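You operate a simulated robot arm through the tools that you are given. There is no shell and no other tool.

You run a simulated robot arm. Do the job below in one go: nothing can be reset, and whatever is moved stays where it is left.

## Task
Splice the web: shut both clamps, lay the tape strip on the splice line, rub its bubbles out.
Fine: shut the clamps before you rub; use the green smoother and put it back. Set down upright: green smoother. What is to be rubbed or washed off counts as gone when no trace of it is left.

Only the result counts: the job must be done as asked and must still hold three seconds after the hand-in. Knocking over, shifting, dropping, spilling or breaking anything else fails it.

## Robot
A 6-joint arm with a fingered hand, fixed in place. Base frame: the origin is on the floor under the middle of its stand, x ahead of it, y to its left, z up. Units: mm, rad, N and s.
With the tool pointing down near the work surface it reaches from about 320 to 800 mm from the base axis. Its first joint turns from -2.007 to 2.007 rad. Payload 4 kg.
The TCP is the grasp point between the finger pads, 26 mm short of the fingertips. In the tool frame z runs along the fingers and y along their closing line. The gripper opens to 164 mm; its body begins 73 mm behind the TCP. The gripper is a hand of 5 fingers: y runs from the thumb to the fingers, the wrist lies at [0, 0, -239] in the tool frame, and closing takes about 1.5 s.
Orientation is that of the tool frame in the base frame, as a unit quaternion [w, x, y, z]. With the fingers straight down and closing along the base's y, the tool's x points along the base's -x, its y along +y and its z along -z.

## Interface
- The arm moves only by the tool play_rows. Its argument "series" is a list of rows, each a list of 2 entries, a list of its own where there are three numbers: the shift along the tool's x, y, z in m, then the turn, a rotation vector about the tool's x, y, z in rad. In form: [[[tx, ty, tz], [rx, ry, rz]], ...]. A call has 1 to 20 rows; each row shifts and turns the commanded pose from where the row before left it, along the tool's axes as they then stand. "gripper" is the finger opening in m, from 0 to 0.164, set as the call begins (left out, the last holds). A row lasts 0.2 s, in which the tool goes at most 50 mm and 0.15 rad; a call with a longer step from one row to the next is refused whole, and so is a gripper value outside its range. Where a pose cannot be reached the arm comes as near as it can. A force on the tool above 40 N (or 10 N above the force at the start of the call, whichever is more), or a blocked arm, ends the call early, and 0.2 s more pass. Each finger travels about 45 mm/s and halts on what it meets, pressing with about 32 N; the grip force reading is that of the motor and also rises with nothing between the fingers. The clock runs only during rows and for 0.2 s after the last one: add rows that do not move to give the fingers time. It gives the time, the measured TCP pose, the force on the tool (base axes), the opening and the grip force at its end, in the units of the frame above (readings bear some noise), with the torque about the TCP (base axes, N m) and any sound that the robot's microphone picked up.
- Cameras (640 x 400 px; columns grow to the right, rows downward): "scene" is fixed at [215.1, 651, 1656.1]; the picture's right is [-0.78, -0.62, 0.00], its down [-0.39, 0.49, -0.78] and it looks along [0.49, -0.61, -0.62] (base axes); focal length 330 px, centre (320, 200). "wrist" rides on the gripper at [50, -70, -93] in the tool frame; the picture's right is [0.81, 0.59, 0.00], its down [-0.43, 0.60, -0.68] and it looks along [-0.40, 0.55, 0.74] (tool axes); focal length 270 px, centre (320, 200). There is no depth. A picture from a camera that has moved, and an enlarged one, comes with that camera's place and axes in the base frame and with its lens. The place of the scene camera against the robot may be out by one fixed shift of up to 12 mm in any direction.
- camera(camera): a new picture of that camera. No time passes.
- slide_trunk(by): slides the trunk up (or, below 0, down) by that many mm; the arm rides with it, the base frame stays. It gives what a move gives, with no picture.
- curl_fingers(finger1, finger2, finger3, finger4, thumb_bend): sets how far each is bent, from 0 (flat) to 1 (curled in); at 0.3 the hand is open as for a grip, at 0.7 the pads meet at the TCP. One left out holds its place. A second passes; each finger stops where it meets its share of the squeeze, and holds until it gets a number again. A gripper value or a shape takes the hand back. It gives what a move gives, with no picture; readings hold the bend of each and the force on the fingers (four entries, about 0 where the hand has none), thumb and palm.
- set_grasp(shape): the hand has 5 fingers and takes this shape, open, in about a second: jaw (thumb against the fingers, like two jaws); tri (thumb and two fingers); tip (a fingertip pinch); poke (one finger out to press); point (the index stretched); flat (the hand flat); cup (the hand cupped); fist (a fist). The gripper value then closes the fingers along that shape, each until it touches; the sizes above hold for jaw. It gives what a move gives, with no picture.
- zoom(camera, box): a new picture of the part [left, top, right, bottom] of that camera's present view, enlarged. No time passes.
- job_done(): hands the job in; it is judged then, once.

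Nothing tells you positions but the pictures and the camera data. Unless the task says otherwise, let go and move clear before handing in.

The tools are called after ">>>" as name(argument=value, ...) on one line, values as JSON. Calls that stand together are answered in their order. play_rows: Moves the arm, as the interface text tells. Its arguments: {"type":"object","properties":{"series":{"type":"array"},"gripper":{"type":"number"}},"required":["series"]} The other tools are called the same way: slide_trunk (by) moves the trunk up or down; set_grasp (shape) gives the hand a shape; curl_fingers (finger1, finger2, finger3, finger4, thumb_bend) moves the fingers one by one; camera (camera) takes a picture; zoom (camera, box) takes an enlarged picture of a part of a camera's view; job_done () hands the job in.

At the start:

```text
clock: 0.0
tool_pos: [503.9, -321.5, 1238.2]
ee_rot: [0.0, 0.0, 1.0, 0.0]
contact_force: [0.7, 0.3, -0.1]
wrist_torque: [-0.02, 0.03, -0.03]
opening: 164.1
grip_force: 0.1
shape: jaw
bend: [0.3, 0.3, 0.3, 0.3, 0.3]
finger forces: [0.1, 0.1, 0.1, 0.0, 0.0, 0.1]
trunk travel left (down, up): [-875.0, 115.0]
```

scene: 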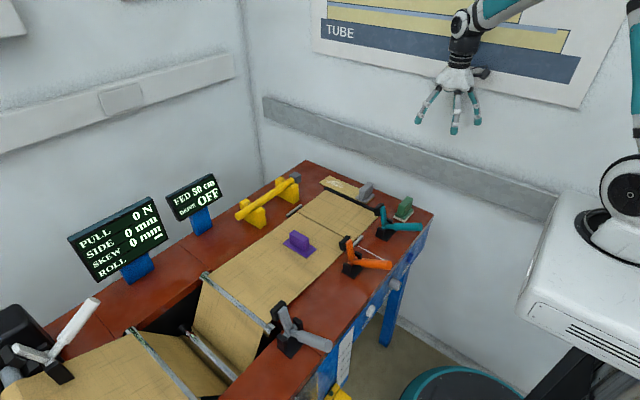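
wrist: 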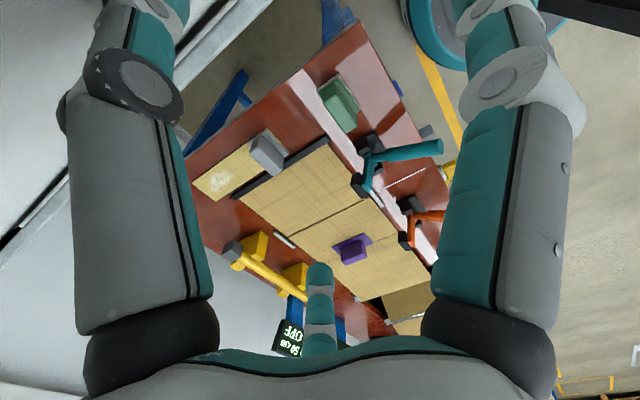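

I see a splicing table with a brown web, several toggle clamps (teal, orange, grey, white handles), a purple block, a green smoother, and a yellow bar. I'll take closer pictures before moving anything.

>>> zoom(camera="scene", box=[220, 150, 440, 290])

>>> zoom(camera="scene", box=[0, 170, 340, 400])

>>> zoom(camera="wrist", box=[180, 50, 460, 340])

```text
2.86 times, centred on (330, 220) of scene
camera zoom: at [215.1, 651.0, 1656.1], right [-0.78, -0.62, 0.0], down [-0.39, 0.49, -0.78], along [0.49, -0.61, -0.62], focal length 942 px, centre (291, 143)
```

zoom: 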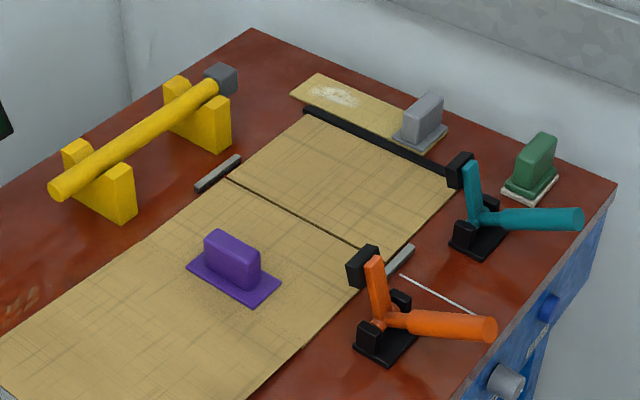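

```text
1.74 times, centred on (170, 285) of scene
camera zoom: at [215.1, 651.0, 1656.1], right [-0.78, -0.62, 0.0], down [-0.39, 0.49, -0.78], along [0.49, -0.61, -0.62], focal length 574 px, centre (581, 52)
```

zoom: 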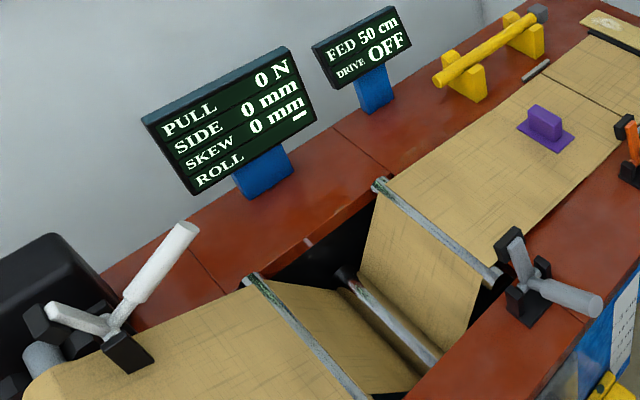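

```text
1.38 times, centred on (320, 195) of wrist
camera zoom: at [453.1, -390.9, 1332.6], right [-0.81, 0.59, 0.0], down [0.43, 0.6, 0.68], along [0.4, 0.55, -0.74], focal length 373 px, centre (320, 207)
```

zoom: 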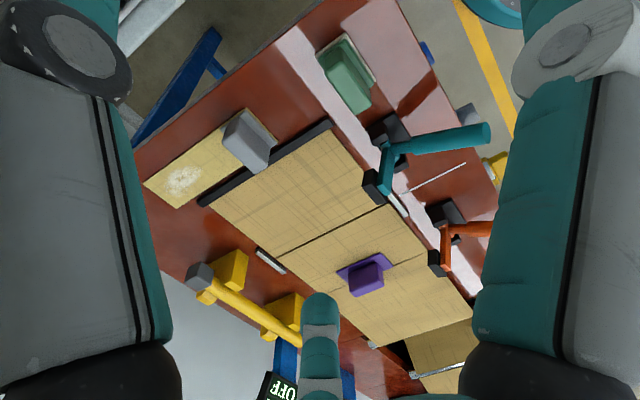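

The table top seems to be near z ≈ 0.88–0.9 m, with the splice line (the dark seam between two grey marks) beside the teal and orange clamps. I'll zoom in further to identify the tape strip and the state of each clamp.

>>> zoom(camera="scene", box=[330, 170, 430, 232])

>>> zoom(camera="scene", box=[320, 215, 420, 290])

>>> zoom(camera="scene", box=[230, 170, 340, 260])

>>> zoom(camera="scene", box=[240, 280, 400, 400])

>>> zoom(camera="scene", box=[0, 280, 140, 400])

```text
6.40 times, centred on (380, 201) of scene
camera zoom: at [215.1, 651.0, 1656.1], right [-0.78, -0.62, 0.0], down [-0.39, 0.49, -0.78], along [0.49, -0.61, -0.62], focal length 2111 px, centre (-64, 194)
```

zoom: 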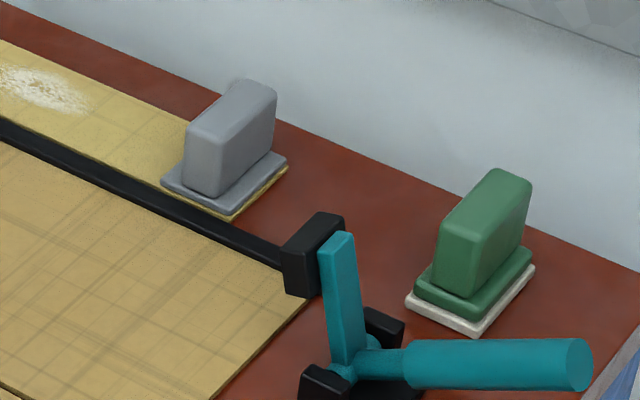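

```text
5.33 times, centred on (370, 252) of scene
camera zoom: at [215.1, 651.0, 1656.1], right [-0.78, -0.62, 0.0], down [-0.39, 0.49, -0.78], along [0.49, -0.61, -0.62], focal length 1759 px, centre (53, -80)
```

zoom: 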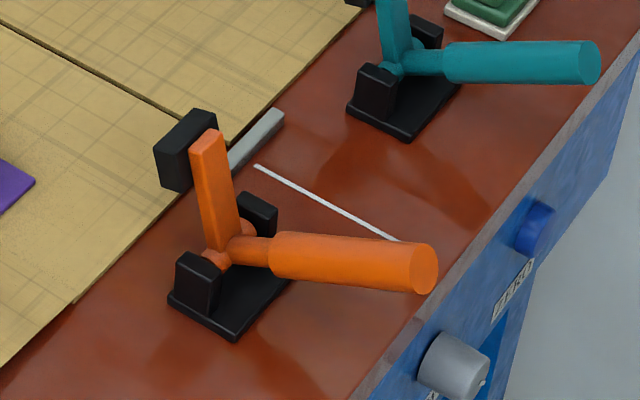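

```text
4.44 times, centred on (285, 215) of scene
camera zoom: at [215.1, 651.0, 1656.1], right [-0.78, -0.62, 0.0], down [-0.39, 0.49, -0.78], along [0.49, -0.61, -0.62], focal length 1466 px, centre (476, 133)
```

zoom: 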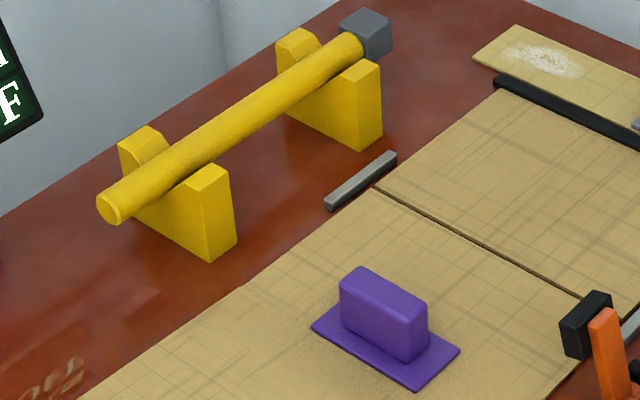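

```text
3.33 times, centred on (320, 340) of scene
camera zoom: at [215.1, 651.0, 1656.1], right [-0.78, -0.62, 0.0], down [-0.39, 0.49, -0.78], along [0.49, -0.61, -0.62], focal length 1100 px, centre (320, -267)
```

zoom: 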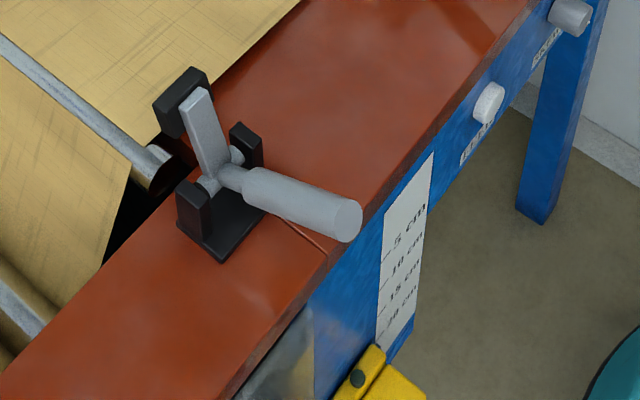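

```text
3.33 times, centred on (70, 340) of scene
camera zoom: at [215.1, 651.0, 1656.1], right [-0.78, -0.62, 0.0], down [-0.39, 0.49, -0.78], along [0.49, -0.61, -0.62], focal length 1100 px, centre (1153, -267)
```

zoom: 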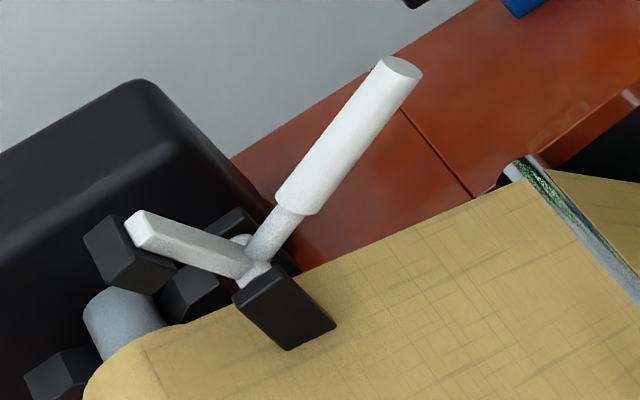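

The teal and orange clamps flank the splice line (white mark extends it at y ≈ 0) and look open, with handles lying toward the robot. The pale strip with white speckles and a grey block at the far end looks like the tape strip, and the green smoother stands to its right. I'll move the hand to get close wrist views.

>>> play_rows(series=[[[0, 0.02, 0.01], [0, 0, 0]], [[0, 0.03, 0.02], [0, 0, 0]], [[0, 0.03, 0.02], [0, 0, 0]], [[0, 0.03, 0.02], [0, 0, 0]], [[0, 0.03, 0.02], [0, 0, 0]], [[0, 0.02, 0.01], [0, 0, 0]], [[0, 0, 0], [0, 0, 0]]])

>>> camera(camera="wrist")

>>> camera(camera="scene")

```text
clock: 1.6
tool_pos: [503.8, -165.6, 1140.1]
ee_rot: [-0.001, 0.0, 1.0, 0.0]
contact_force: [-0.3, 0.2, -0.1]
wrist_torque: [0.03, 0.02, 0.02]
opening: 163.8
grip_force: 0.0
shape: jaw
bend: [0.3, 0.3, 0.3, 0.3, 0.3]
finger forces: [0.0, 0.0, 0.1, 0.0, 0.0, 0.0]
trunk travel left (down, up): [-875.0, 115.0]
```

```text
taken
camera wrist: at [453.7, -233.9, 1233.3], right [-0.81, 0.59, 0.0], down [0.43, 0.6, 0.68], along [0.4, 0.55, -0.74], focal length 270 px, centre (320, 200)
```

wrist: 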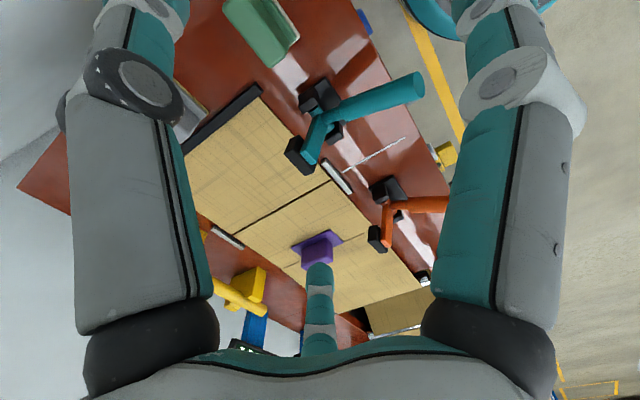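

```text
taken
```

scene: 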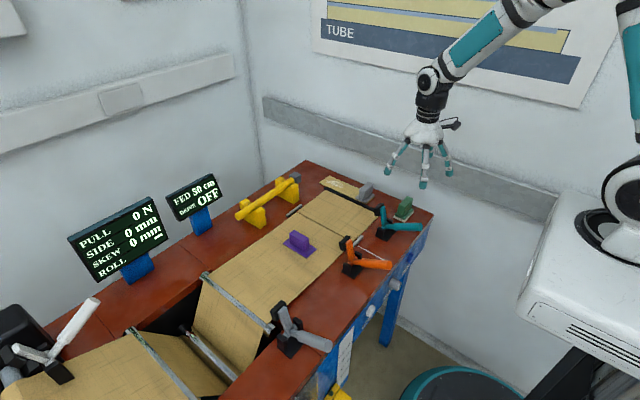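

The wrist view shows both clamps open. I'll zoom in for clean measurements of the clamps, seam and smoother.

>>> zoom(camera="wrist", box=[180, 60, 460, 240])

>>> zoom(camera="scene", box=[280, 160, 440, 280])

```text
2.22 times, centred on (320, 150) of wrist
camera zoom: at [453.7, -233.9, 1233.3], right [-0.81, 0.59, 0.0], down [0.43, 0.6, 0.68], along [0.4, 0.55, -0.74], focal length 601 px, centre (320, 311)
```

zoom: 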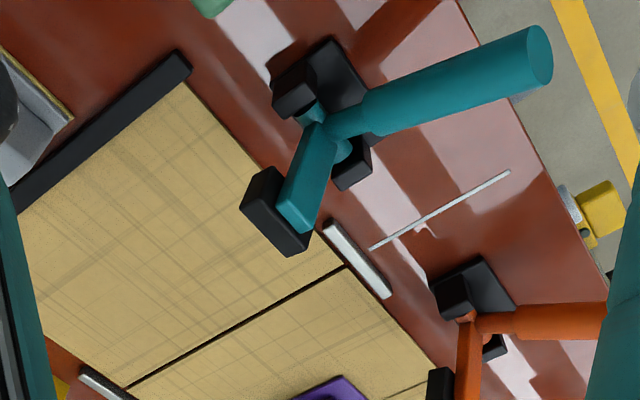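

```text
3.33 times, centred on (360, 220) of scene
camera zoom: at [215.1, 651.0, 1656.1], right [-0.78, -0.62, 0.0], down [-0.39, 0.49, -0.78], along [0.49, -0.61, -0.62], focal length 1100 px, centre (187, 133)
```

zoom: 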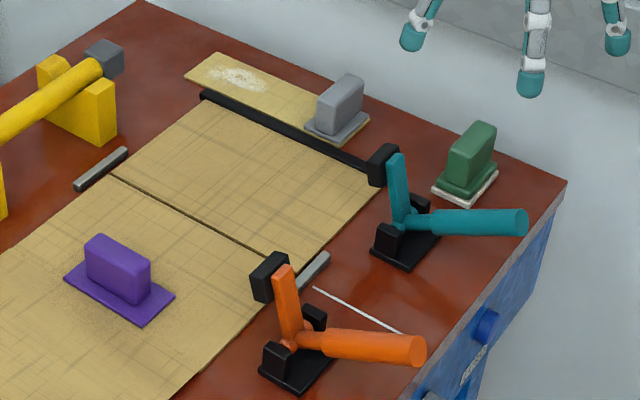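

I triangulated the clamps: both pivots are near x ≈ 541, z ≈ 915, with teal at y ≈ -106 and orange at y ≈ 82. The seam is at y ≈ -4 and runs x ≈ 600–832. I'll check the apron labels and the far strip once more before acting.

>>> zoom(camera="scene", box=[350, 240, 430, 330])

>>> zoom(camera="scene", box=[310, 165, 390, 215])

>>> zoom(camera="scene", box=[230, 245, 310, 300])

>>> zoom(camera="scene", box=[60, 165, 230, 290])

```text
4.44 times, centred on (390, 285) of scene
camera zoom: at [215.1, 651.0, 1656.1], right [-0.78, -0.62, 0.0], down [-0.39, 0.49, -0.78], along [0.49, -0.61, -0.62], focal length 1466 px, centre (9, -178)
```

zoom: 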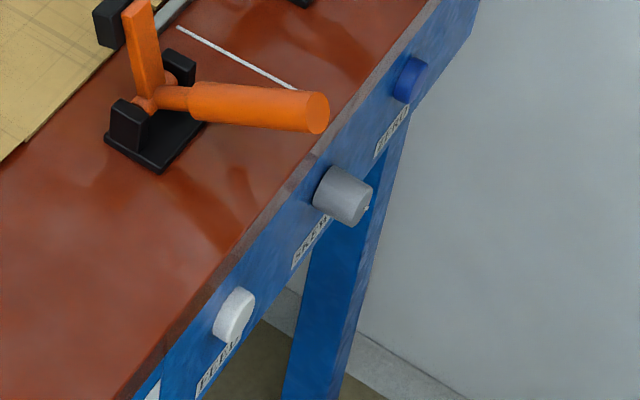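

```text
8.00 times, centred on (350, 190) of scene
camera zoom: at [215.1, 651.0, 1656.1], right [-0.78, -0.62, 0.0], down [-0.39, 0.49, -0.78], along [0.49, -0.61, -0.62], focal length 2639 px, centre (80, 280)
```

zoom: 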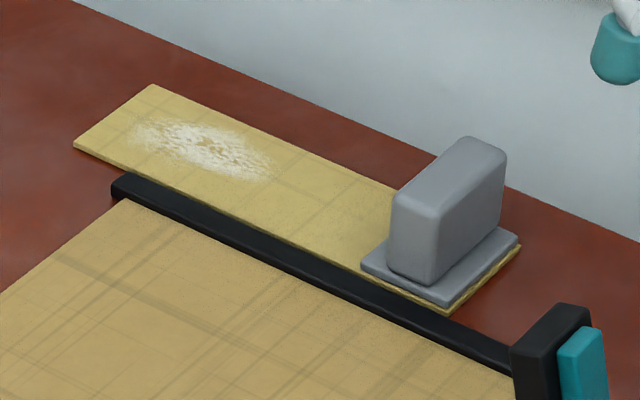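

```text
7.27 times, centred on (270, 272) of scene
camera zoom: at [215.1, 651.0, 1656.1], right [-0.78, -0.62, 0.0], down [-0.39, 0.49, -0.78], along [0.49, -0.61, -0.62], focal length 2399 px, centre (684, -327)
```

zoom: 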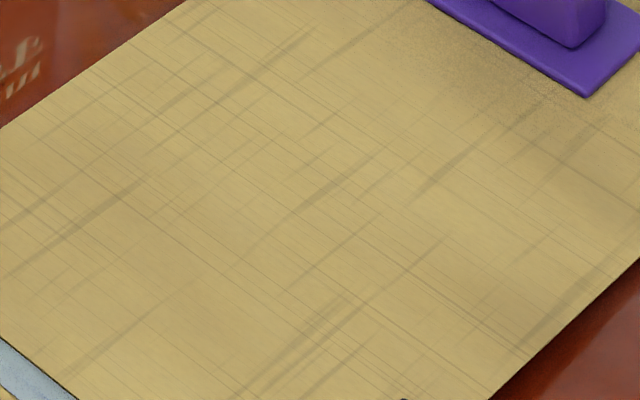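

```text
3.20 times, centred on (145, 228) of scene
camera zoom: at [215.1, 651.0, 1656.1], right [-0.78, -0.62, 0.0], down [-0.39, 0.49, -0.78], along [0.49, -0.61, -0.62], focal length 1056 px, centre (880, 112)
```

zoom: 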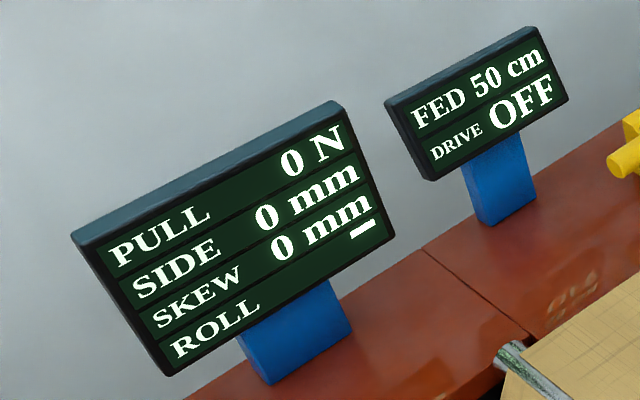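

The far strip with white speckles (bubbles) and a grey grip is the tape strip, about 225 mm long and matching the web width. I'll shape the hand into a fingertip pinch, to grip the clamp handles, and look at it.

>>> set_grasp(shape="tip")

>>> camera(camera="wrist")

>>> zoom(camera="scene", box=[360, 90, 480, 200])

```text
clock: 2.5
tool_pos: [502.5, -165.5, 1139.8]
ee_rot: [-0.001, 0.0, 1.0, 0.0]
contact_force: [-0.1, -0.3, 0.9]
wrist_torque: [-0.04, -0.03, 0.02]
opening: 163.8
grip_force: 0.0
shape: tip
bend: [0.14, 0.3, 0.3, 0.14, 0.3]
finger forces: [0.0, 0.1, 0.1, 0.1, 0.0, 0.0]
trunk travel left (down, up): [-875.0, 115.0]
```

```text
taken
camera wrist: at [453.8, -234.0, 1233.6], right [-0.81, 0.59, 0.0], down [0.43, 0.6, 0.68], along [0.4, 0.55, -0.74], focal length 270 px, centre (320, 200)
```

wrist: 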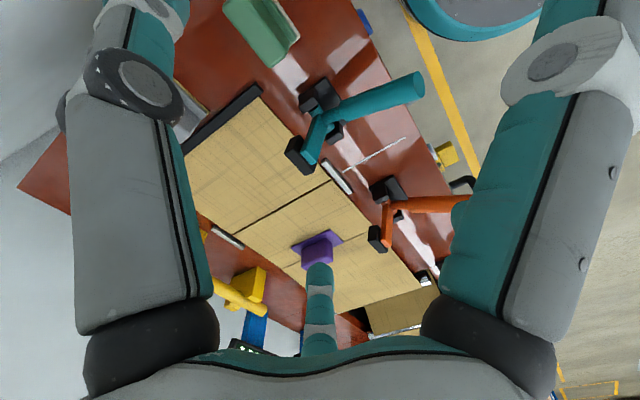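

```text
3.64 times, centred on (420, 145) of scene
camera zoom: at [215.1, 651.0, 1656.1], right [-0.78, -0.62, 0.0], down [-0.39, 0.49, -0.78], along [0.49, -0.61, -0.62], focal length 1200 px, centre (-44, 400)
```

zoom: 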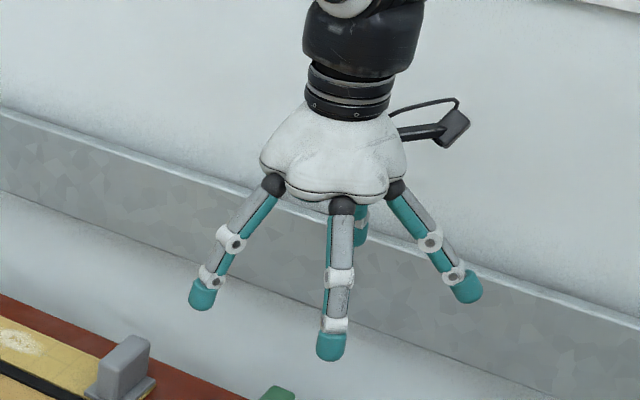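

The hand is a star of five fingers: the thumb toward -y, two opposing fingers toward +y, and two side fingers, which are stretched in this shape. I'll move for a second close view of the teal clamp and the green smoother to refine their geometry.

>>> play_rows(series=[[[0.03, -0.02, 0.01], [0, 0, 0]], [[0.03, -0.02, 0.01], [0, 0, 0]], [[0.03, -0.02, 0.015], [0, 0, 0]], [[0, 0, 0], [0, 0, 0]]])

>>> camera(camera="wrist")

>>> zoom(camera="wrist", box=[180, 60, 460, 260])

```text
clock: 3.5
tool_pos: [411.8, -222.8, 1104.9]
ee_rot: [0.0, -0.001, 1.0, -0.001]
contact_force: [0.3, 0.6, 0.6]
wrist_torque: [-0.02, 0.03, -0.01]
opening: 164.0
grip_force: 0.0
shape: tip
bend: [0.14, 0.3, 0.3, 0.14, 0.3]
finger forces: [0.0, 0.1, 0.0, 0.0, 0.0, 0.0]
trunk travel left (down, up): [-875.0, 115.0]
```

```text
taken
camera wrist: at [362.1, -292.1, 1197.5], right [-0.81, 0.59, 0.0], down [0.43, 0.6, 0.68], along [0.4, 0.55, -0.74], focal length 270 px, centre (320, 200)
```

wrist: 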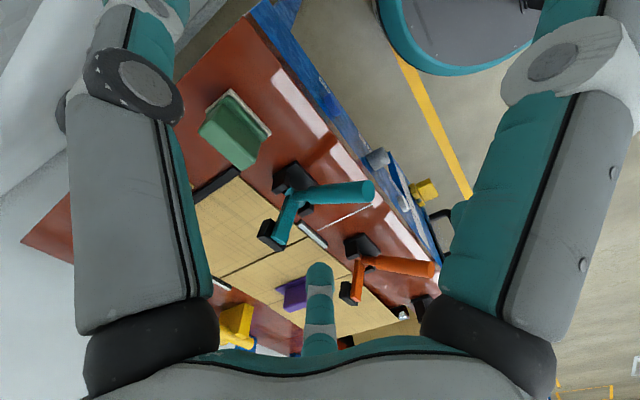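

```text
2.00 times, centred on (320, 160) of wrist
camera zoom: at [362.1, -292.1, 1197.5], right [-0.81, 0.59, 0.0], down [0.43, 0.6, 0.68], along [0.4, 0.55, -0.74], focal length 541 px, centre (320, 280)
```

zoom: 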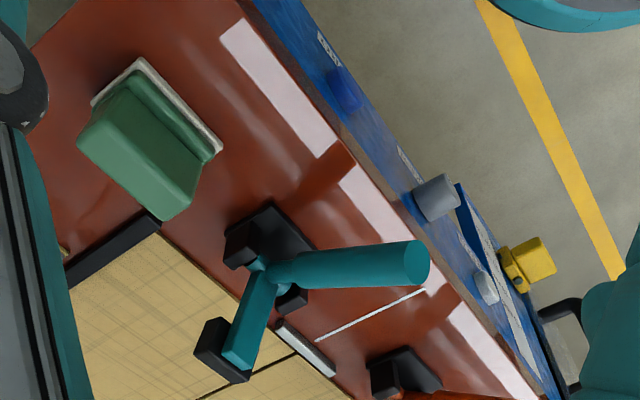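

The table top comes out at z ≈ 880 and the splice line at y ≈ 0. The green smoother is centred near (535, -224), and the teal handle runs from its pivot (543, -106, 908) to its end (432, -106, 975). I'll flatten the two side fingers and move above the teal handle.

>>> curl_fingers(finger1=0, finger4=0, finger2=0.3, finger3=0.3, thumb_bend=0.3)

>>> play_rows(series=[[[-0.01, 0.02, 0], [0, 0, 0]], [[-0.01, 0.03, 0], [0, 0, 0]], [[-0.01, 0.03, 0.005], [0, 0, 0]], [[-0.01, 0.027, 0.02], [0, 0, 0]], [[-0.005, 0.01, 0.02], [0, 0, 0]], [[0, 0, 0], [0, 0, 0]]])

>>> camera(camera="wrist")

>>> zoom(camera="scene", box=[330, 130, 470, 270])

```text
clock: 4.5
tool_pos: [413.0, -224.3, 1103.6]
ee_rot: [0.001, 0.0, 1.0, -0.001]
contact_force: [-0.3, -1.5, 0.8]
wrist_torque: [0.02, -0.02, 0.01]
opening: 109.5
grip_force: 0.1
shape: fingers
bend: [0.01, 0.3, 0.3, 0.01, 0.3]
finger forces: [0.1, 0.0, 0.1, 0.0, 0.0, 0.0]
trunk travel left (down, up): [-875.0, 115.0]
```

```text
clock: 5.9
tool_pos: [457.0, -105.5, 1058.2]
ee_rot: [0.0, 0.0, 1.0, 0.0]
contact_force: [0.1, 0.8, -0.4]
wrist_torque: [0.03, 0.01, -0.01]
opening: 110.1
grip_force: 0.1
shape: fingers
bend: [0.01, 0.3, 0.3, 0.01, 0.3]
finger forces: [0.1, 0.0, 0.0, 0.0, 0.1, 0.0]
trunk travel left (down, up): [-875.0, 115.0]
```

```text
taken
camera wrist: at [407.6, -174.0, 1152.2], right [-0.81, 0.59, 0.0], down [0.43, 0.6, 0.68], along [0.4, 0.55, -0.74], focal length 270 px, centre (320, 200)
```

wrist: 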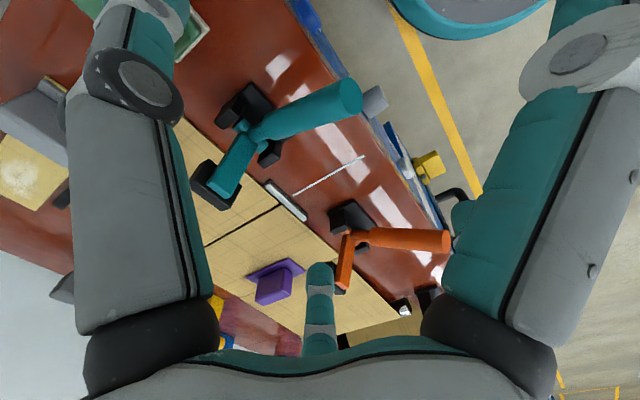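

```text
2.86 times, centred on (400, 200) of scene
camera zoom: at [215.1, 651.0, 1656.1], right [-0.78, -0.62, 0.0], down [-0.39, 0.49, -0.78], along [0.49, -0.61, -0.62], focal length 942 px, centre (91, 200)
```

zoom: 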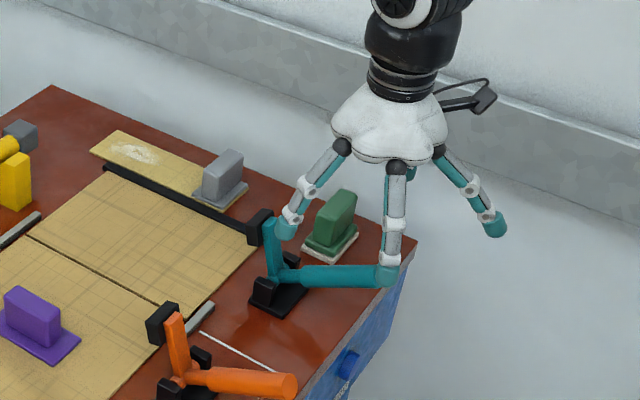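

The hand is directly above the teal handle and the open fingers straddle it. I'll lower the hand so the grasp point sits on the handle axis.

>>> play_rows(series=[[[0, 0, 0.025], [0, 0, 0]], [[0, 0, 0.025], [0, 0, 0]], [[0, 0, 0.025], [0, 0, 0]], [[0, 0, 0.02], [0, 0, 0]], [[0, 0, 0.003], [0, 0, 0]], [[0, 0, 0], [0, 0, 0]]])

>>> camera(camera="wrist")

>>> zoom(camera="scene", box=[330, 130, 470, 270])

```text
clock: 7.3
tool_pos: [459.9, -106.7, 959.3]
ee_rot: [-0.001, -0.001, 1.0, 0.0]
contact_force: [0.7, -0.6, 0.0]
wrist_torque: [0.01, -0.01, 0.02]
opening: 109.9
grip_force: 0.0
shape: fingers
bend: [0.01, 0.3, 0.3, 0.01, 0.3]
finger forces: [0.0, 0.1, 0.2, 0.0, 0.0, 0.0]
trunk travel left (down, up): [-875.0, 115.0]
```

```text
taken
camera wrist: at [408.8, -174.8, 1053.5], right [-0.81, 0.59, 0.0], down [0.43, 0.6, 0.68], along [0.4, 0.55, -0.74], focal length 270 px, centre (320, 200)
```

wrist: 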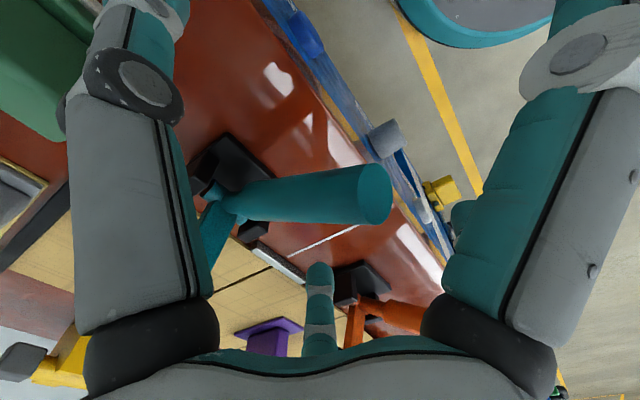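

```text
2.86 times, centred on (400, 200) of scene
camera zoom: at [215.1, 651.0, 1656.1], right [-0.78, -0.62, 0.0], down [-0.39, 0.49, -0.78], along [0.49, -0.61, -0.62], focal length 942 px, centre (91, 200)
```

zoom: 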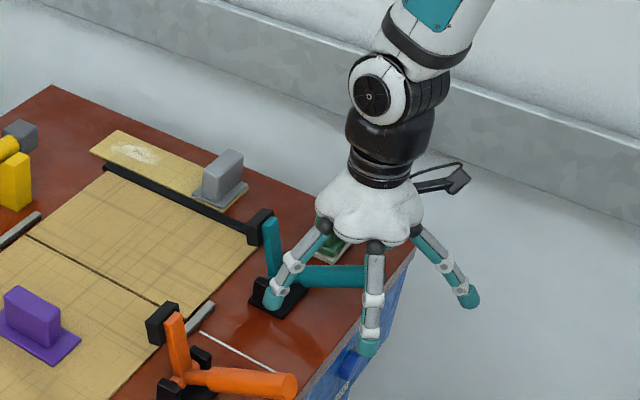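

The grasp point sits right on the handle with about 25 mm of handle beyond it. I'll close the thumb and the two opposing fingers onto it.

>>> curl_fingers(finger2=0.72, finger3=0.72, thumb_bend=0.72)

>>> camera(camera="wrist")

>>> zoom(camera="scene", box=[330, 130, 470, 270])

```text
clock: 8.3
tool_pos: [460.2, -106.6, 960.0]
ee_rot: [0.0, -0.001, 1.0, 0.0]
contact_force: [1.3, 2.5, -2.9]
wrist_torque: [0.07, -0.03, 0.03]
opening: 100.6
grip_force: 5.8
shape: fingers
bend: [0.01, 0.68, 0.66, 0.01, 0.69]
finger forces: [0.0, 2.5, 5.0, 0.0, 4.4, 0.0]
trunk travel left (down, up): [-875.0, 115.0]
```

```text
taken
camera wrist: at [409.0, -174.5, 1053.6], right [-0.81, 0.59, 0.0], down [0.43, 0.6, 0.68], along [0.4, 0.55, -0.74], focal length 270 px, centre (320, 200)
```

wrist: 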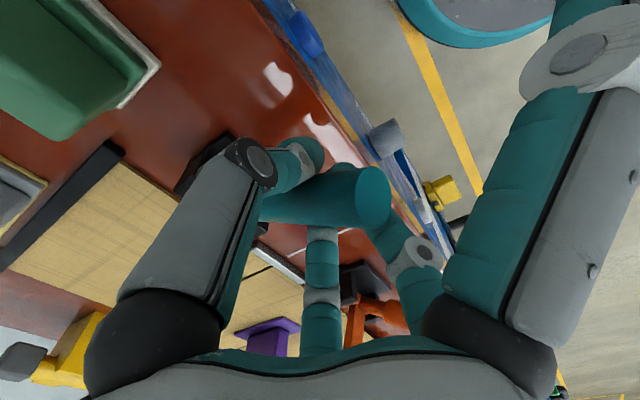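

```text
2.86 times, centred on (400, 200) of scene
camera zoom: at [215.1, 651.0, 1656.1], right [-0.78, -0.62, 0.0], down [-0.39, 0.49, -0.78], along [0.49, -0.61, -0.62], focal length 942 px, centre (91, 200)
```

zoom: 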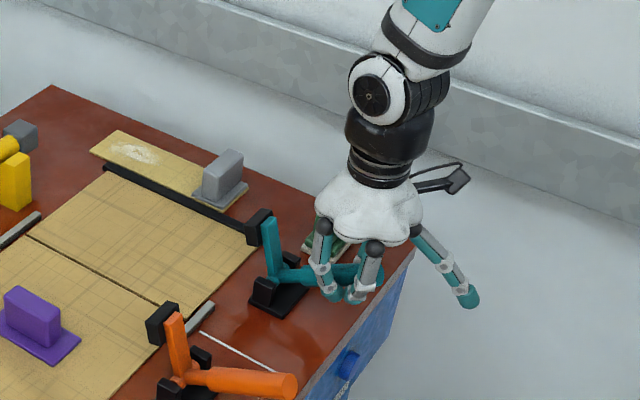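

The three fingers have wrapped the handle with light contact. I'll squeeze a little more, then begin lifting the handle along its arc in small steps.

>>> curl_fingers(finger2=0.85, finger3=0.85, thumb_bend=0.85)

```text
clock: 9.3
tool_pos: [458.8, -106.4, 958.6]
ee_rot: [0.0, 0.0, 1.0, 0.0]
contact_force: [0.5, -1.6, -2.8]
wrist_torque: [0.03, 0.01, 0.07]
opening: 101.6
grip_force: 4.8
shape: fingers
bend: [0.01, 0.79, 0.73, 0.01, 0.75]
finger forces: [0.1, 0.1, 10.0, 0.0, 0.0, 0.0]
trunk travel left (down, up): [-875.0, 115.0]
```

The fingertips have curled partly under the handle, which makes a good hook. I'll swing it up along the arc about its pivot, turning the hand with it, about 28° first.

>>> play_rows(series=[[[-0.00343, 0, -0.00493], [0, -0.0611, 0]], [[-0.00343, 0, -0.00493], [0, -0.0611, 0]], [[-0.00343, 0, -0.00493], [0, -0.0611, 0]], [[-0.00343, 0, -0.00493], [0, -0.0611, 0]], [[0, 0, 0], [0, 0, 0]]])

>>> zoom(camera="scene", box=[330, 130, 470, 270])

>>> camera(camera="wrist")

```text
clock: 10.5
tool_pos: [474.2, -103.6, 979.4]
ee_rot: [0.093, 0.0, 0.996, 0.006]
contact_force: [0.2, -0.2, -1.3]
wrist_torque: [0.03, 0.02, 0.02]
opening: 102.1
grip_force: 0.1
shape: fingers
bend: [0.01, 0.81, 0.73, 0.01, 0.76]
finger forces: [0.0, 0.0, 0.1, 0.0, 0.0, 0.0]
out of reach, approached as far as the arm can: row 3, 4
trunk travel left (down, up): [-875.0, 115.0]
```

```text
2.86 times, centred on (400, 200) of scene
camera zoom: at [215.1, 651.0, 1656.1], right [-0.78, -0.62, 0.0], down [-0.39, 0.49, -0.78], along [0.49, -0.61, -0.62], focal length 942 px, centre (91, 200)
```

zoom: 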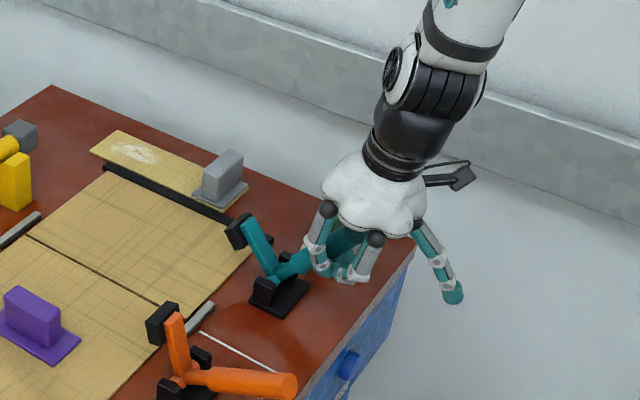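

```text
taken
camera wrist: at [407.0, -172.9, 1061.9], right [-0.8, 0.59, -0.14], down [0.3, 0.59, 0.75], along [0.53, 0.56, -0.64], focal length 270 px, centre (320, 200)
```

wrist: 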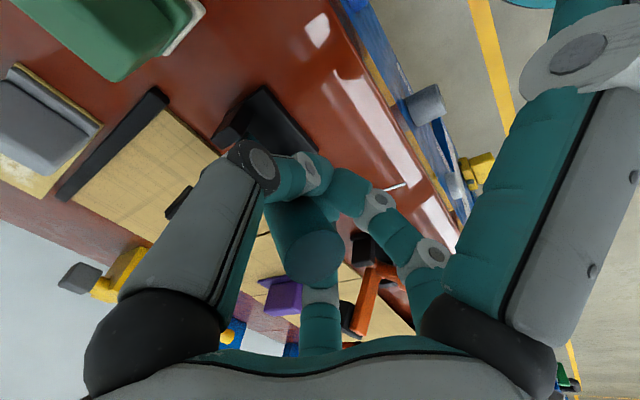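

The handle follows easily, but tilting the hand further is out of reach. I'll continue along the arc, untilting slightly instead, and watch the forces.

>>> play_rows(series=[[[-0.005, 0, -0.0025], [0, 0.03, 0]], [[-0.005, 0, -0.0025], [0, 0.03, 0]], [[-0.005, 0, -0.0025], [0, 0.03, 0]], [[-0.005, 0, -0.0025], [0, 0.03, 0]], [[0, 0, 0], [0, 0, 0]]])

>>> zoom(camera="scene", box=[330, 130, 470, 270])

>>> camera(camera="wrist")

```text
clock: 11.7
tool_pos: [492.4, -102.9, 991.5]
ee_rot: [0.032, -0.001, 0.999, 0.006]
contact_force: [-2.4, 0.9, 1.2]
wrist_torque: [0.02, -0.01, -0.01]
opening: 102.1
grip_force: 0.0
shape: fingers
bend: [0.01, 0.81, 0.73, 0.01, 0.77]
finger forces: [0.2, 0.0, 0.1, 0.1, 0.1, 0.0]
trunk travel left (down, up): [-875.0, 115.0]
```

```text
2.86 times, centred on (400, 200) of scene
camera zoom: at [215.1, 651.0, 1656.1], right [-0.78, -0.62, 0.0], down [-0.39, 0.49, -0.78], along [0.49, -0.61, -0.62], focal length 942 px, centre (91, 200)
```

zoom: 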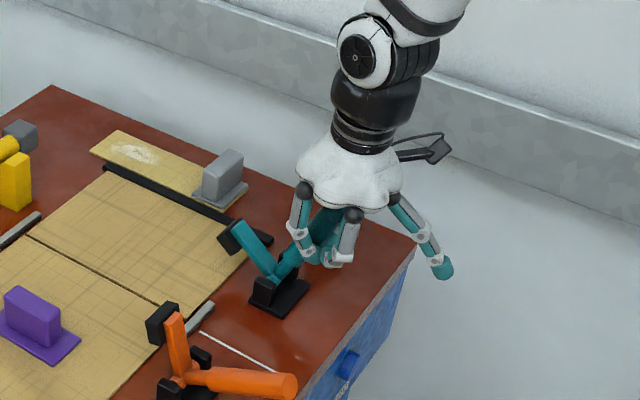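

```text
taken
camera wrist: at [435.6, -172.7, 1081.0], right [-0.81, 0.59, -0.05], down [0.39, 0.59, 0.71], along [0.44, 0.56, -0.7], focal length 270 px, centre (320, 200)
```

wrist: 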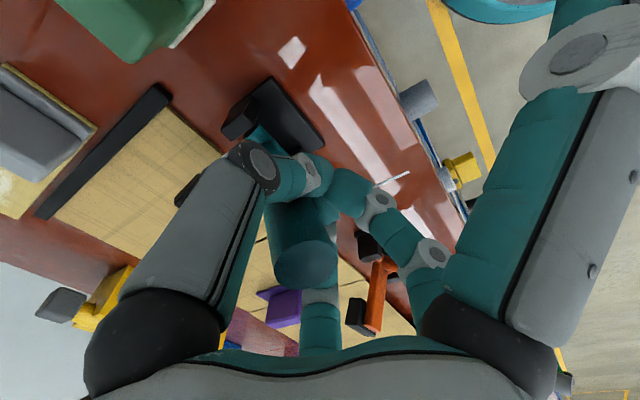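

The handle is at about 121° and the arm is coming down. I'll keep pushing it forward along the arc.

>>> play_rows(series=[[[-0.006, -0.001, -0.0035], [0, 0.03, 0]], [[-0.006, -0.001, -0.003], [0, 0.03, 0]], [[-0.006, -0.001, -0.003], [0, 0, 0]], [[-0.006, 0, -0.002], [0, 0, 0]], [[-0.006, 0, -0.001], [0, 0, 0]], [[0, 0, 0], [0, 0, 0]]])

>>> zoom(camera="scene", box=[330, 130, 470, 270])

>>> camera(camera="wrist")

```text
clock: 13.1
tool_pos: [522.5, -106.9, 1005.0]
ee_rot: [0.002, -0.002, 1.0, 0.005]
contact_force: [-1.2, 5.0, -1.1]
wrist_torque: [0.08, 0.04, 0.06]
opening: 102.4
grip_force: 5.7
shape: fingers
bend: [0.01, 0.82, 0.73, 0.01, 0.77]
finger forces: [0.1, 0.0, 12.4, 0.0, 0.0, 0.1]
trunk travel left (down, up): [-875.0, 115.0]
```

```text
2.86 times, centred on (400, 200) of scene
camera zoom: at [215.1, 651.0, 1656.1], right [-0.78, -0.62, 0.0], down [-0.39, 0.49, -0.78], along [0.49, -0.61, -0.62], focal length 942 px, centre (91, 200)
```

zoom: 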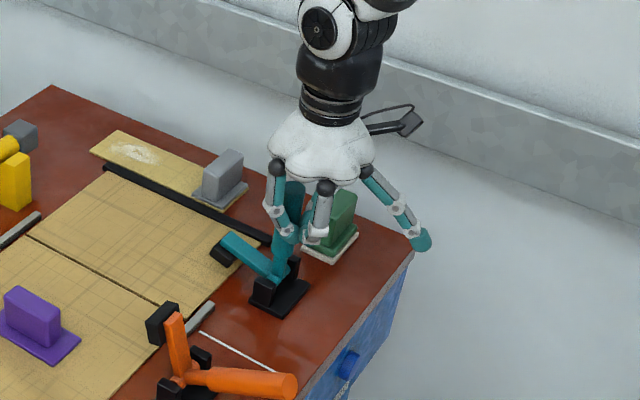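

```text
taken
camera wrist: at [470.7, -175.9, 1097.6], right [-0.81, 0.59, 0.0], down [0.43, 0.59, 0.69], along [0.4, 0.56, -0.73], focal length 270 px, centre (320, 200)
```

wrist: 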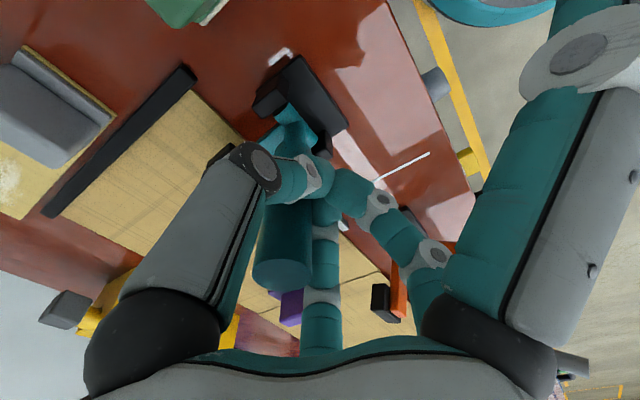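

The arm is down to roughly 30°. I'll push the handle further forward in small steps until resistance shows it is shut.

>>> play_rows(series=[[[-0.005, 0, 0], [0, 0, 0]], [[-0.005, 0, 0], [0, 0, 0]], [[-0.005, 0, 0], [0, 0, 0]], [[-0.004, 0, 0], [0, 0, 0]], [[0, 0, 0], [0, 0, 0]]])

>>> zoom(camera="scene", box=[330, 130, 470, 270])

>>> camera(camera="wrist")

```text
clock: 14.3
tool_pos: [540.6, -104.3, 1005.1]
ee_rot: [0.003, -0.002, 1.0, 0.006]
contact_force: [-0.7, 0.7, 0.9]
wrist_torque: [0.07, 0.07, 0.02]
opening: 102.4
grip_force: 0.0
shape: fingers
bend: [0.01, 0.82, 0.73, 0.01, 0.77]
finger forces: [0.0, 0.0, 0.0, 0.0, 0.0, 0.0]
trunk travel left (down, up): [-875.0, 115.0]
```

```text
2.86 times, centred on (400, 200) of scene
camera zoom: at [215.1, 651.0, 1656.1], right [-0.78, -0.62, 0.0], down [-0.39, 0.49, -0.78], along [0.49, -0.61, -0.62], focal length 942 px, centre (91, 200)
```

zoom: 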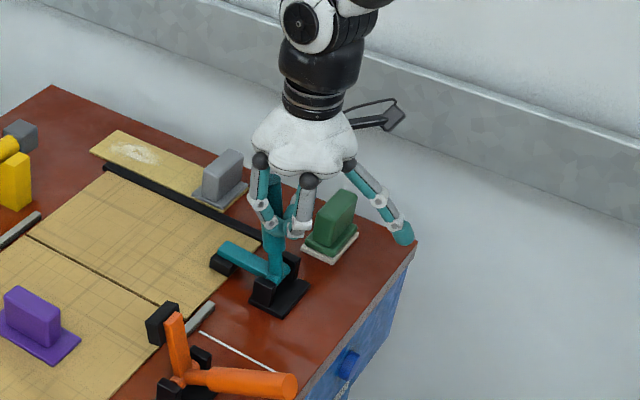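

```text
taken
camera wrist: at [489.1, -174.9, 1097.7], right [-0.81, 0.59, 0.0], down [0.43, 0.59, 0.69], along [0.4, 0.56, -0.73], focal length 270 px, centre (320, 200)
```

wrist: 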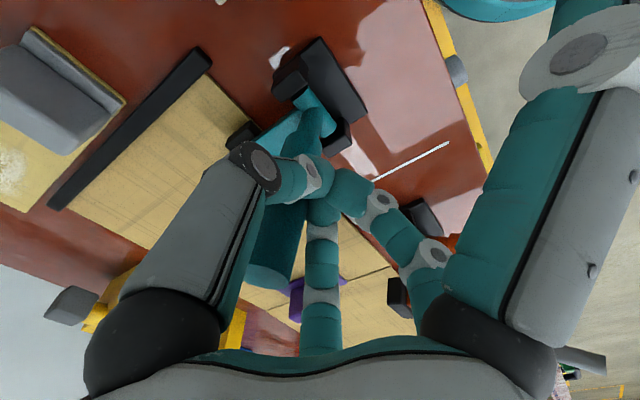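

It's close to shut. I'll continue pushing in smaller steps.

>>> play_rows(series=[[[-0.004, 0, 0], [0, 0, 0]], [[-0.004, 0, 0], [0, 0, 0]], [[-0.004, 0, 0], [0, 0, 0]], [[-0.003, 0, 0], [0, 0, 0]], [[0, 0, 0], [0, 0, 0]]])

>>> zoom(camera="scene", box=[340, 170, 440, 260])

```text
clock: 15.5
tool_pos: [549.0, -104.4, 1004.0]
ee_rot: [-0.001, -0.003, 1.0, 0.006]
contact_force: [-31.3, 1.0, -2.0]
wrist_torque: [0.05, 0.69, 0.11]
opening: 102.4
grip_force: 16.5
shape: fingers
bend: [0.01, 0.82, 0.73, 0.01, 0.77]
finger forces: [0.0, 0.0, 0.0, 0.0, 34.0, 0.1]
trunk travel left (down, up): [-875.0, 115.0]
```

```text
4.44 times, centred on (390, 215) of scene
camera zoom: at [215.1, 651.0, 1656.1], right [-0.78, -0.62, 0.0], down [-0.39, 0.49, -0.78], along [0.49, -0.61, -0.62], focal length 1466 px, centre (9, 133)
```

zoom: 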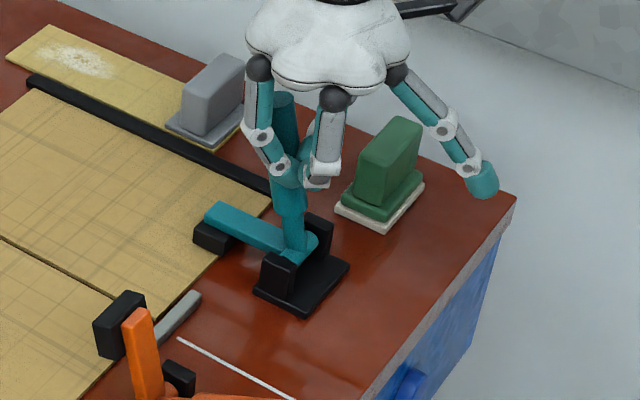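

Resistance rose to 31 N with the pad flat on the web, so the teal clamp is at its stop. I'll ease off, open the fingers and check that it stays shut.

>>> play_rows(series=[[[0.003, 0, 0], [0, 0, 0]], [[0.003, 0, 0], [0, 0, 0]], [[0, 0, 0], [0, 0, 0]]])

>>> curl_fingers(finger2=0.3, finger3=0.3, thumb_bend=0.3)

>>> zoom(camera="scene", box=[340, 170, 440, 260])

>>> camera(camera="wrist")

```text
clock: 16.3
tool_pos: [548.2, -104.6, 1005.6]
ee_rot: [0.003, -0.002, 1.0, 0.005]
contact_force: [-16.5, 5.7, -2.9]
wrist_torque: [0.13, 0.34, 0.13]
opening: 102.5
grip_force: 10.3
shape: fingers
bend: [0.01, 0.82, 0.73, 0.01, 0.77]
finger forces: [0.1, 0.0, 21.1, 0.1, 0.1, 0.1]
trunk travel left (down, up): [-875.0, 115.0]
```

```text
clock: 17.3
tool_pos: [547.8, -105.5, 1005.8]
ee_rot: [0.003, -0.001, 1.0, 0.005]
contact_force: [0.4, -0.4, 0.3]
wrist_torque: [0.0, 0.0, -0.02]
opening: 109.6
grip_force: 0.1
shape: fingers
bend: [0.01, 0.3, 0.3, 0.01, 0.3]
finger forces: [0.0, 0.0, 0.0, 0.0, 0.0, 0.0]
trunk travel left (down, up): [-875.0, 115.0]
```

```text
4.44 times, centred on (390, 215) of scene
camera zoom: at [215.1, 651.0, 1656.1], right [-0.78, -0.62, 0.0], down [-0.39, 0.49, -0.78], along [0.49, -0.61, -0.62], focal length 1466 px, centre (9, 133)
```

zoom: 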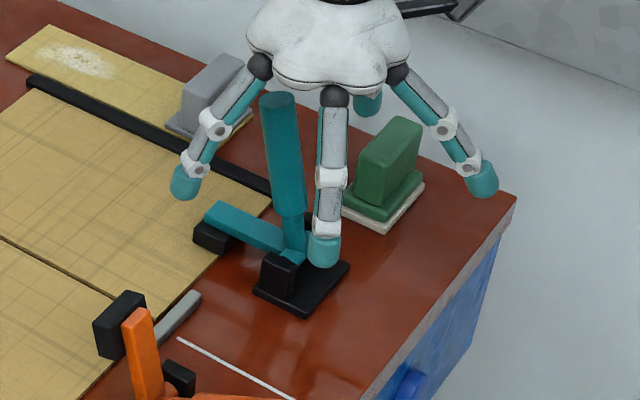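

```text
taken
camera wrist: at [498.4, -175.8, 1097.3], right [-0.81, 0.59, 0.0], down [0.43, 0.59, 0.69], along [0.4, 0.56, -0.73], focal length 270 px, centre (320, 200)
```

wrist: 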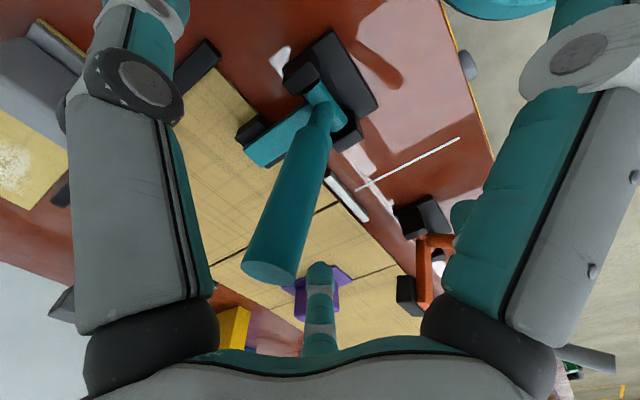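

The teal clamp stays shut. I'll lift straight up off its handle and move over to the orange clamp.

>>> play_rows(series=[[[0, 0, -0.025], [0, 0, 0]], [[0, 0, -0.025], [0, 0, 0]], [[0, 0, -0.025], [0, 0, 0]], [[0, 0, -0.025], [0, 0, 0]], [[0.01, 0.02, 0], [0, 0, 0]], [[0.02, 0.03, 0], [0, 0, 0]], [[0.02, 0.03, 0], [0, 0, 0]], [[0.02, 0.03, 0], [0, 0, 0]], [[0.018, 0.03, 0], [0, 0, 0]], [[0, 0.03, 0], [0, 0, 0]], [[0, 0.018, 0], [0, 0, 0]], [[0, 0, 0], [0, 0, 0]]])

>>> camera(camera="wrist")

>>> zoom(camera="scene", box=[280, 150, 460, 300])

```text
clock: 19.9
tool_pos: [460.9, 81.3, 1105.0]
ee_rot: [0.003, -0.001, 1.0, 0.006]
contact_force: [0.3, 0.3, 1.2]
wrist_torque: [0.02, -0.01, 0.01]
opening: 109.9
grip_force: 0.1
shape: fingers
bend: [0.01, 0.3, 0.3, 0.01, 0.3]
finger forces: [0.0, 0.1, 0.0, 0.1, 0.0, 0.0]
trunk travel left (down, up): [-875.0, 115.0]
```

```text
taken
camera wrist: at [409.8, 11.0, 1197.2], right [-0.81, 0.59, 0.0], down [0.43, 0.59, 0.69], along [0.4, 0.56, -0.73], focal length 270 px, centre (320, 200)
```

wrist: 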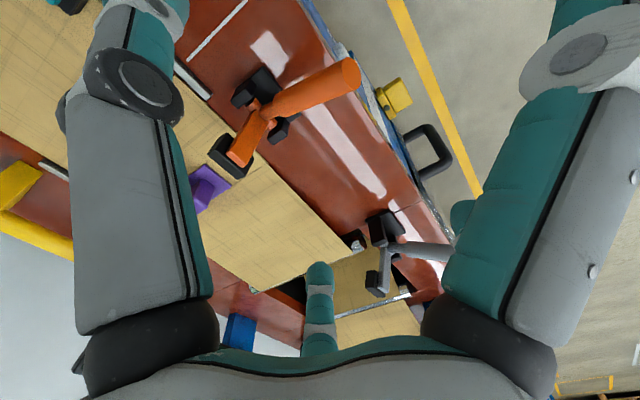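

```text
2.67 times, centred on (370, 225) of scene
camera zoom: at [215.1, 651.0, 1656.1], right [-0.78, -0.62, 0.0], down [-0.39, 0.49, -0.78], along [0.49, -0.61, -0.62], focal length 880 px, centre (187, 133)
```

zoom: 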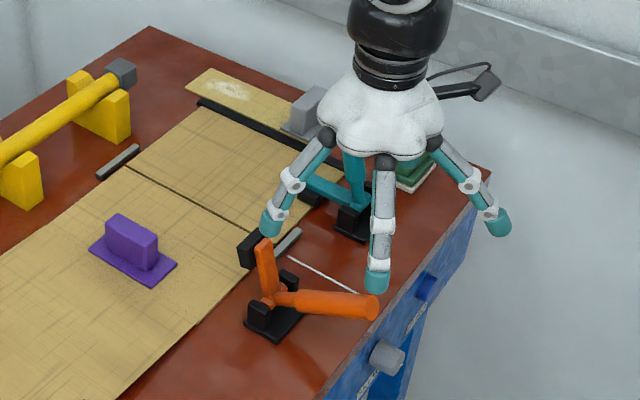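

The orange clamp matches the same geometry at y ≈ 83. I'll lower onto its handle.

>>> play_rows(series=[[[0.0015, 0.0015, 0.03], [0, 0, 0]], [[0, 0, 0.03], [0, 0, 0]], [[0, 0, 0.03], [0, 0, 0]], [[0, 0, 0.03], [0, 0, 0]], [[0, 0, 0.02], [0, 0, 0]], [[0, 0, 0.005], [0, 0, 0]], [[0, 0, 0], [0, 0, 0]]])

>>> camera(camera="wrist")

```text
clock: 21.5
tool_pos: [461.2, 83.6, 961.6]
ee_rot: [0.002, -0.002, 1.0, 0.005]
contact_force: [0.8, -0.8, -0.7]
wrist_torque: [0.01, 0.01, -0.01]
opening: 109.9
grip_force: 0.1
shape: fingers
bend: [0.01, 0.3, 0.3, 0.01, 0.3]
finger forces: [0.0, 0.1, 0.1, 0.0, 0.0, 0.1]
trunk travel left (down, up): [-875.0, 115.0]
```

```text
taken
camera wrist: at [410.2, 13.2, 1054.6], right [-0.81, 0.59, 0.0], down [0.43, 0.59, 0.69], along [0.4, 0.56, -0.73], focal length 270 px, centre (320, 200)
```

wrist: 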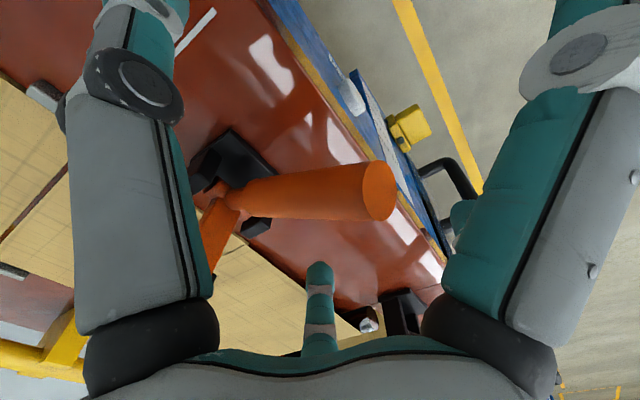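

Same placement on the handle as before. I'll close the three fingers on it.

>>> curl_fingers(finger2=0.72, finger3=0.72, thumb_bend=0.72)

>>> curl_fingers(finger2=0.85, finger3=0.85, thumb_bend=0.85)

>>> camera(camera="wrist")

```text
clock: 22.5
tool_pos: [461.3, 82.9, 962.5]
ee_rot: [0.003, -0.001, 1.0, 0.005]
contact_force: [1.0, 4.3, -1.5]
wrist_torque: [0.08, 0.02, 0.05]
opening: 100.8
grip_force: 6.9
shape: fingers
bend: [0.01, 0.67, 0.64, 0.01, 0.68]
finger forces: [0.0, 3.1, 5.6, 0.1, 4.7, 0.1]
trunk travel left (down, up): [-875.0, 115.0]
```

```text
clock: 23.5
tool_pos: [461.2, 82.0, 962.1]
ee_rot: [0.003, -0.002, 1.0, 0.006]
contact_force: [0.6, -0.6, -2.6]
wrist_torque: [0.05, 0.0, 0.05]
opening: 101.9
grip_force: 4.8
shape: fingers
bend: [0.01, 0.78, 0.66, 0.01, 0.75]
finger forces: [0.0, 0.0, 10.2, 0.1, 0.0, 0.1]
trunk travel left (down, up): [-875.0, 115.0]
```

```text
taken
camera wrist: at [410.2, 12.9, 1054.7], right [-0.81, 0.59, 0.0], down [0.43, 0.59, 0.69], along [0.4, 0.56, -0.73], focal length 270 px, centre (320, 200)
```

wrist: 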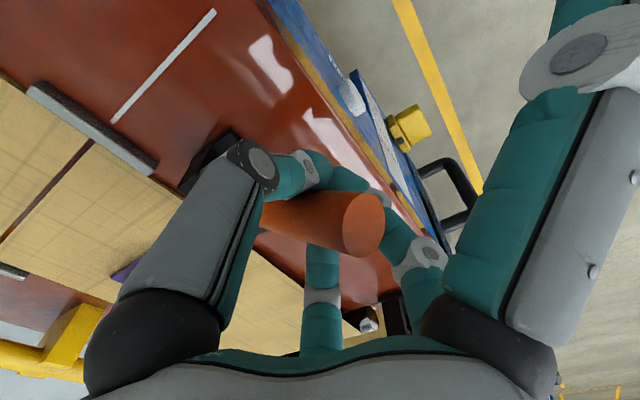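

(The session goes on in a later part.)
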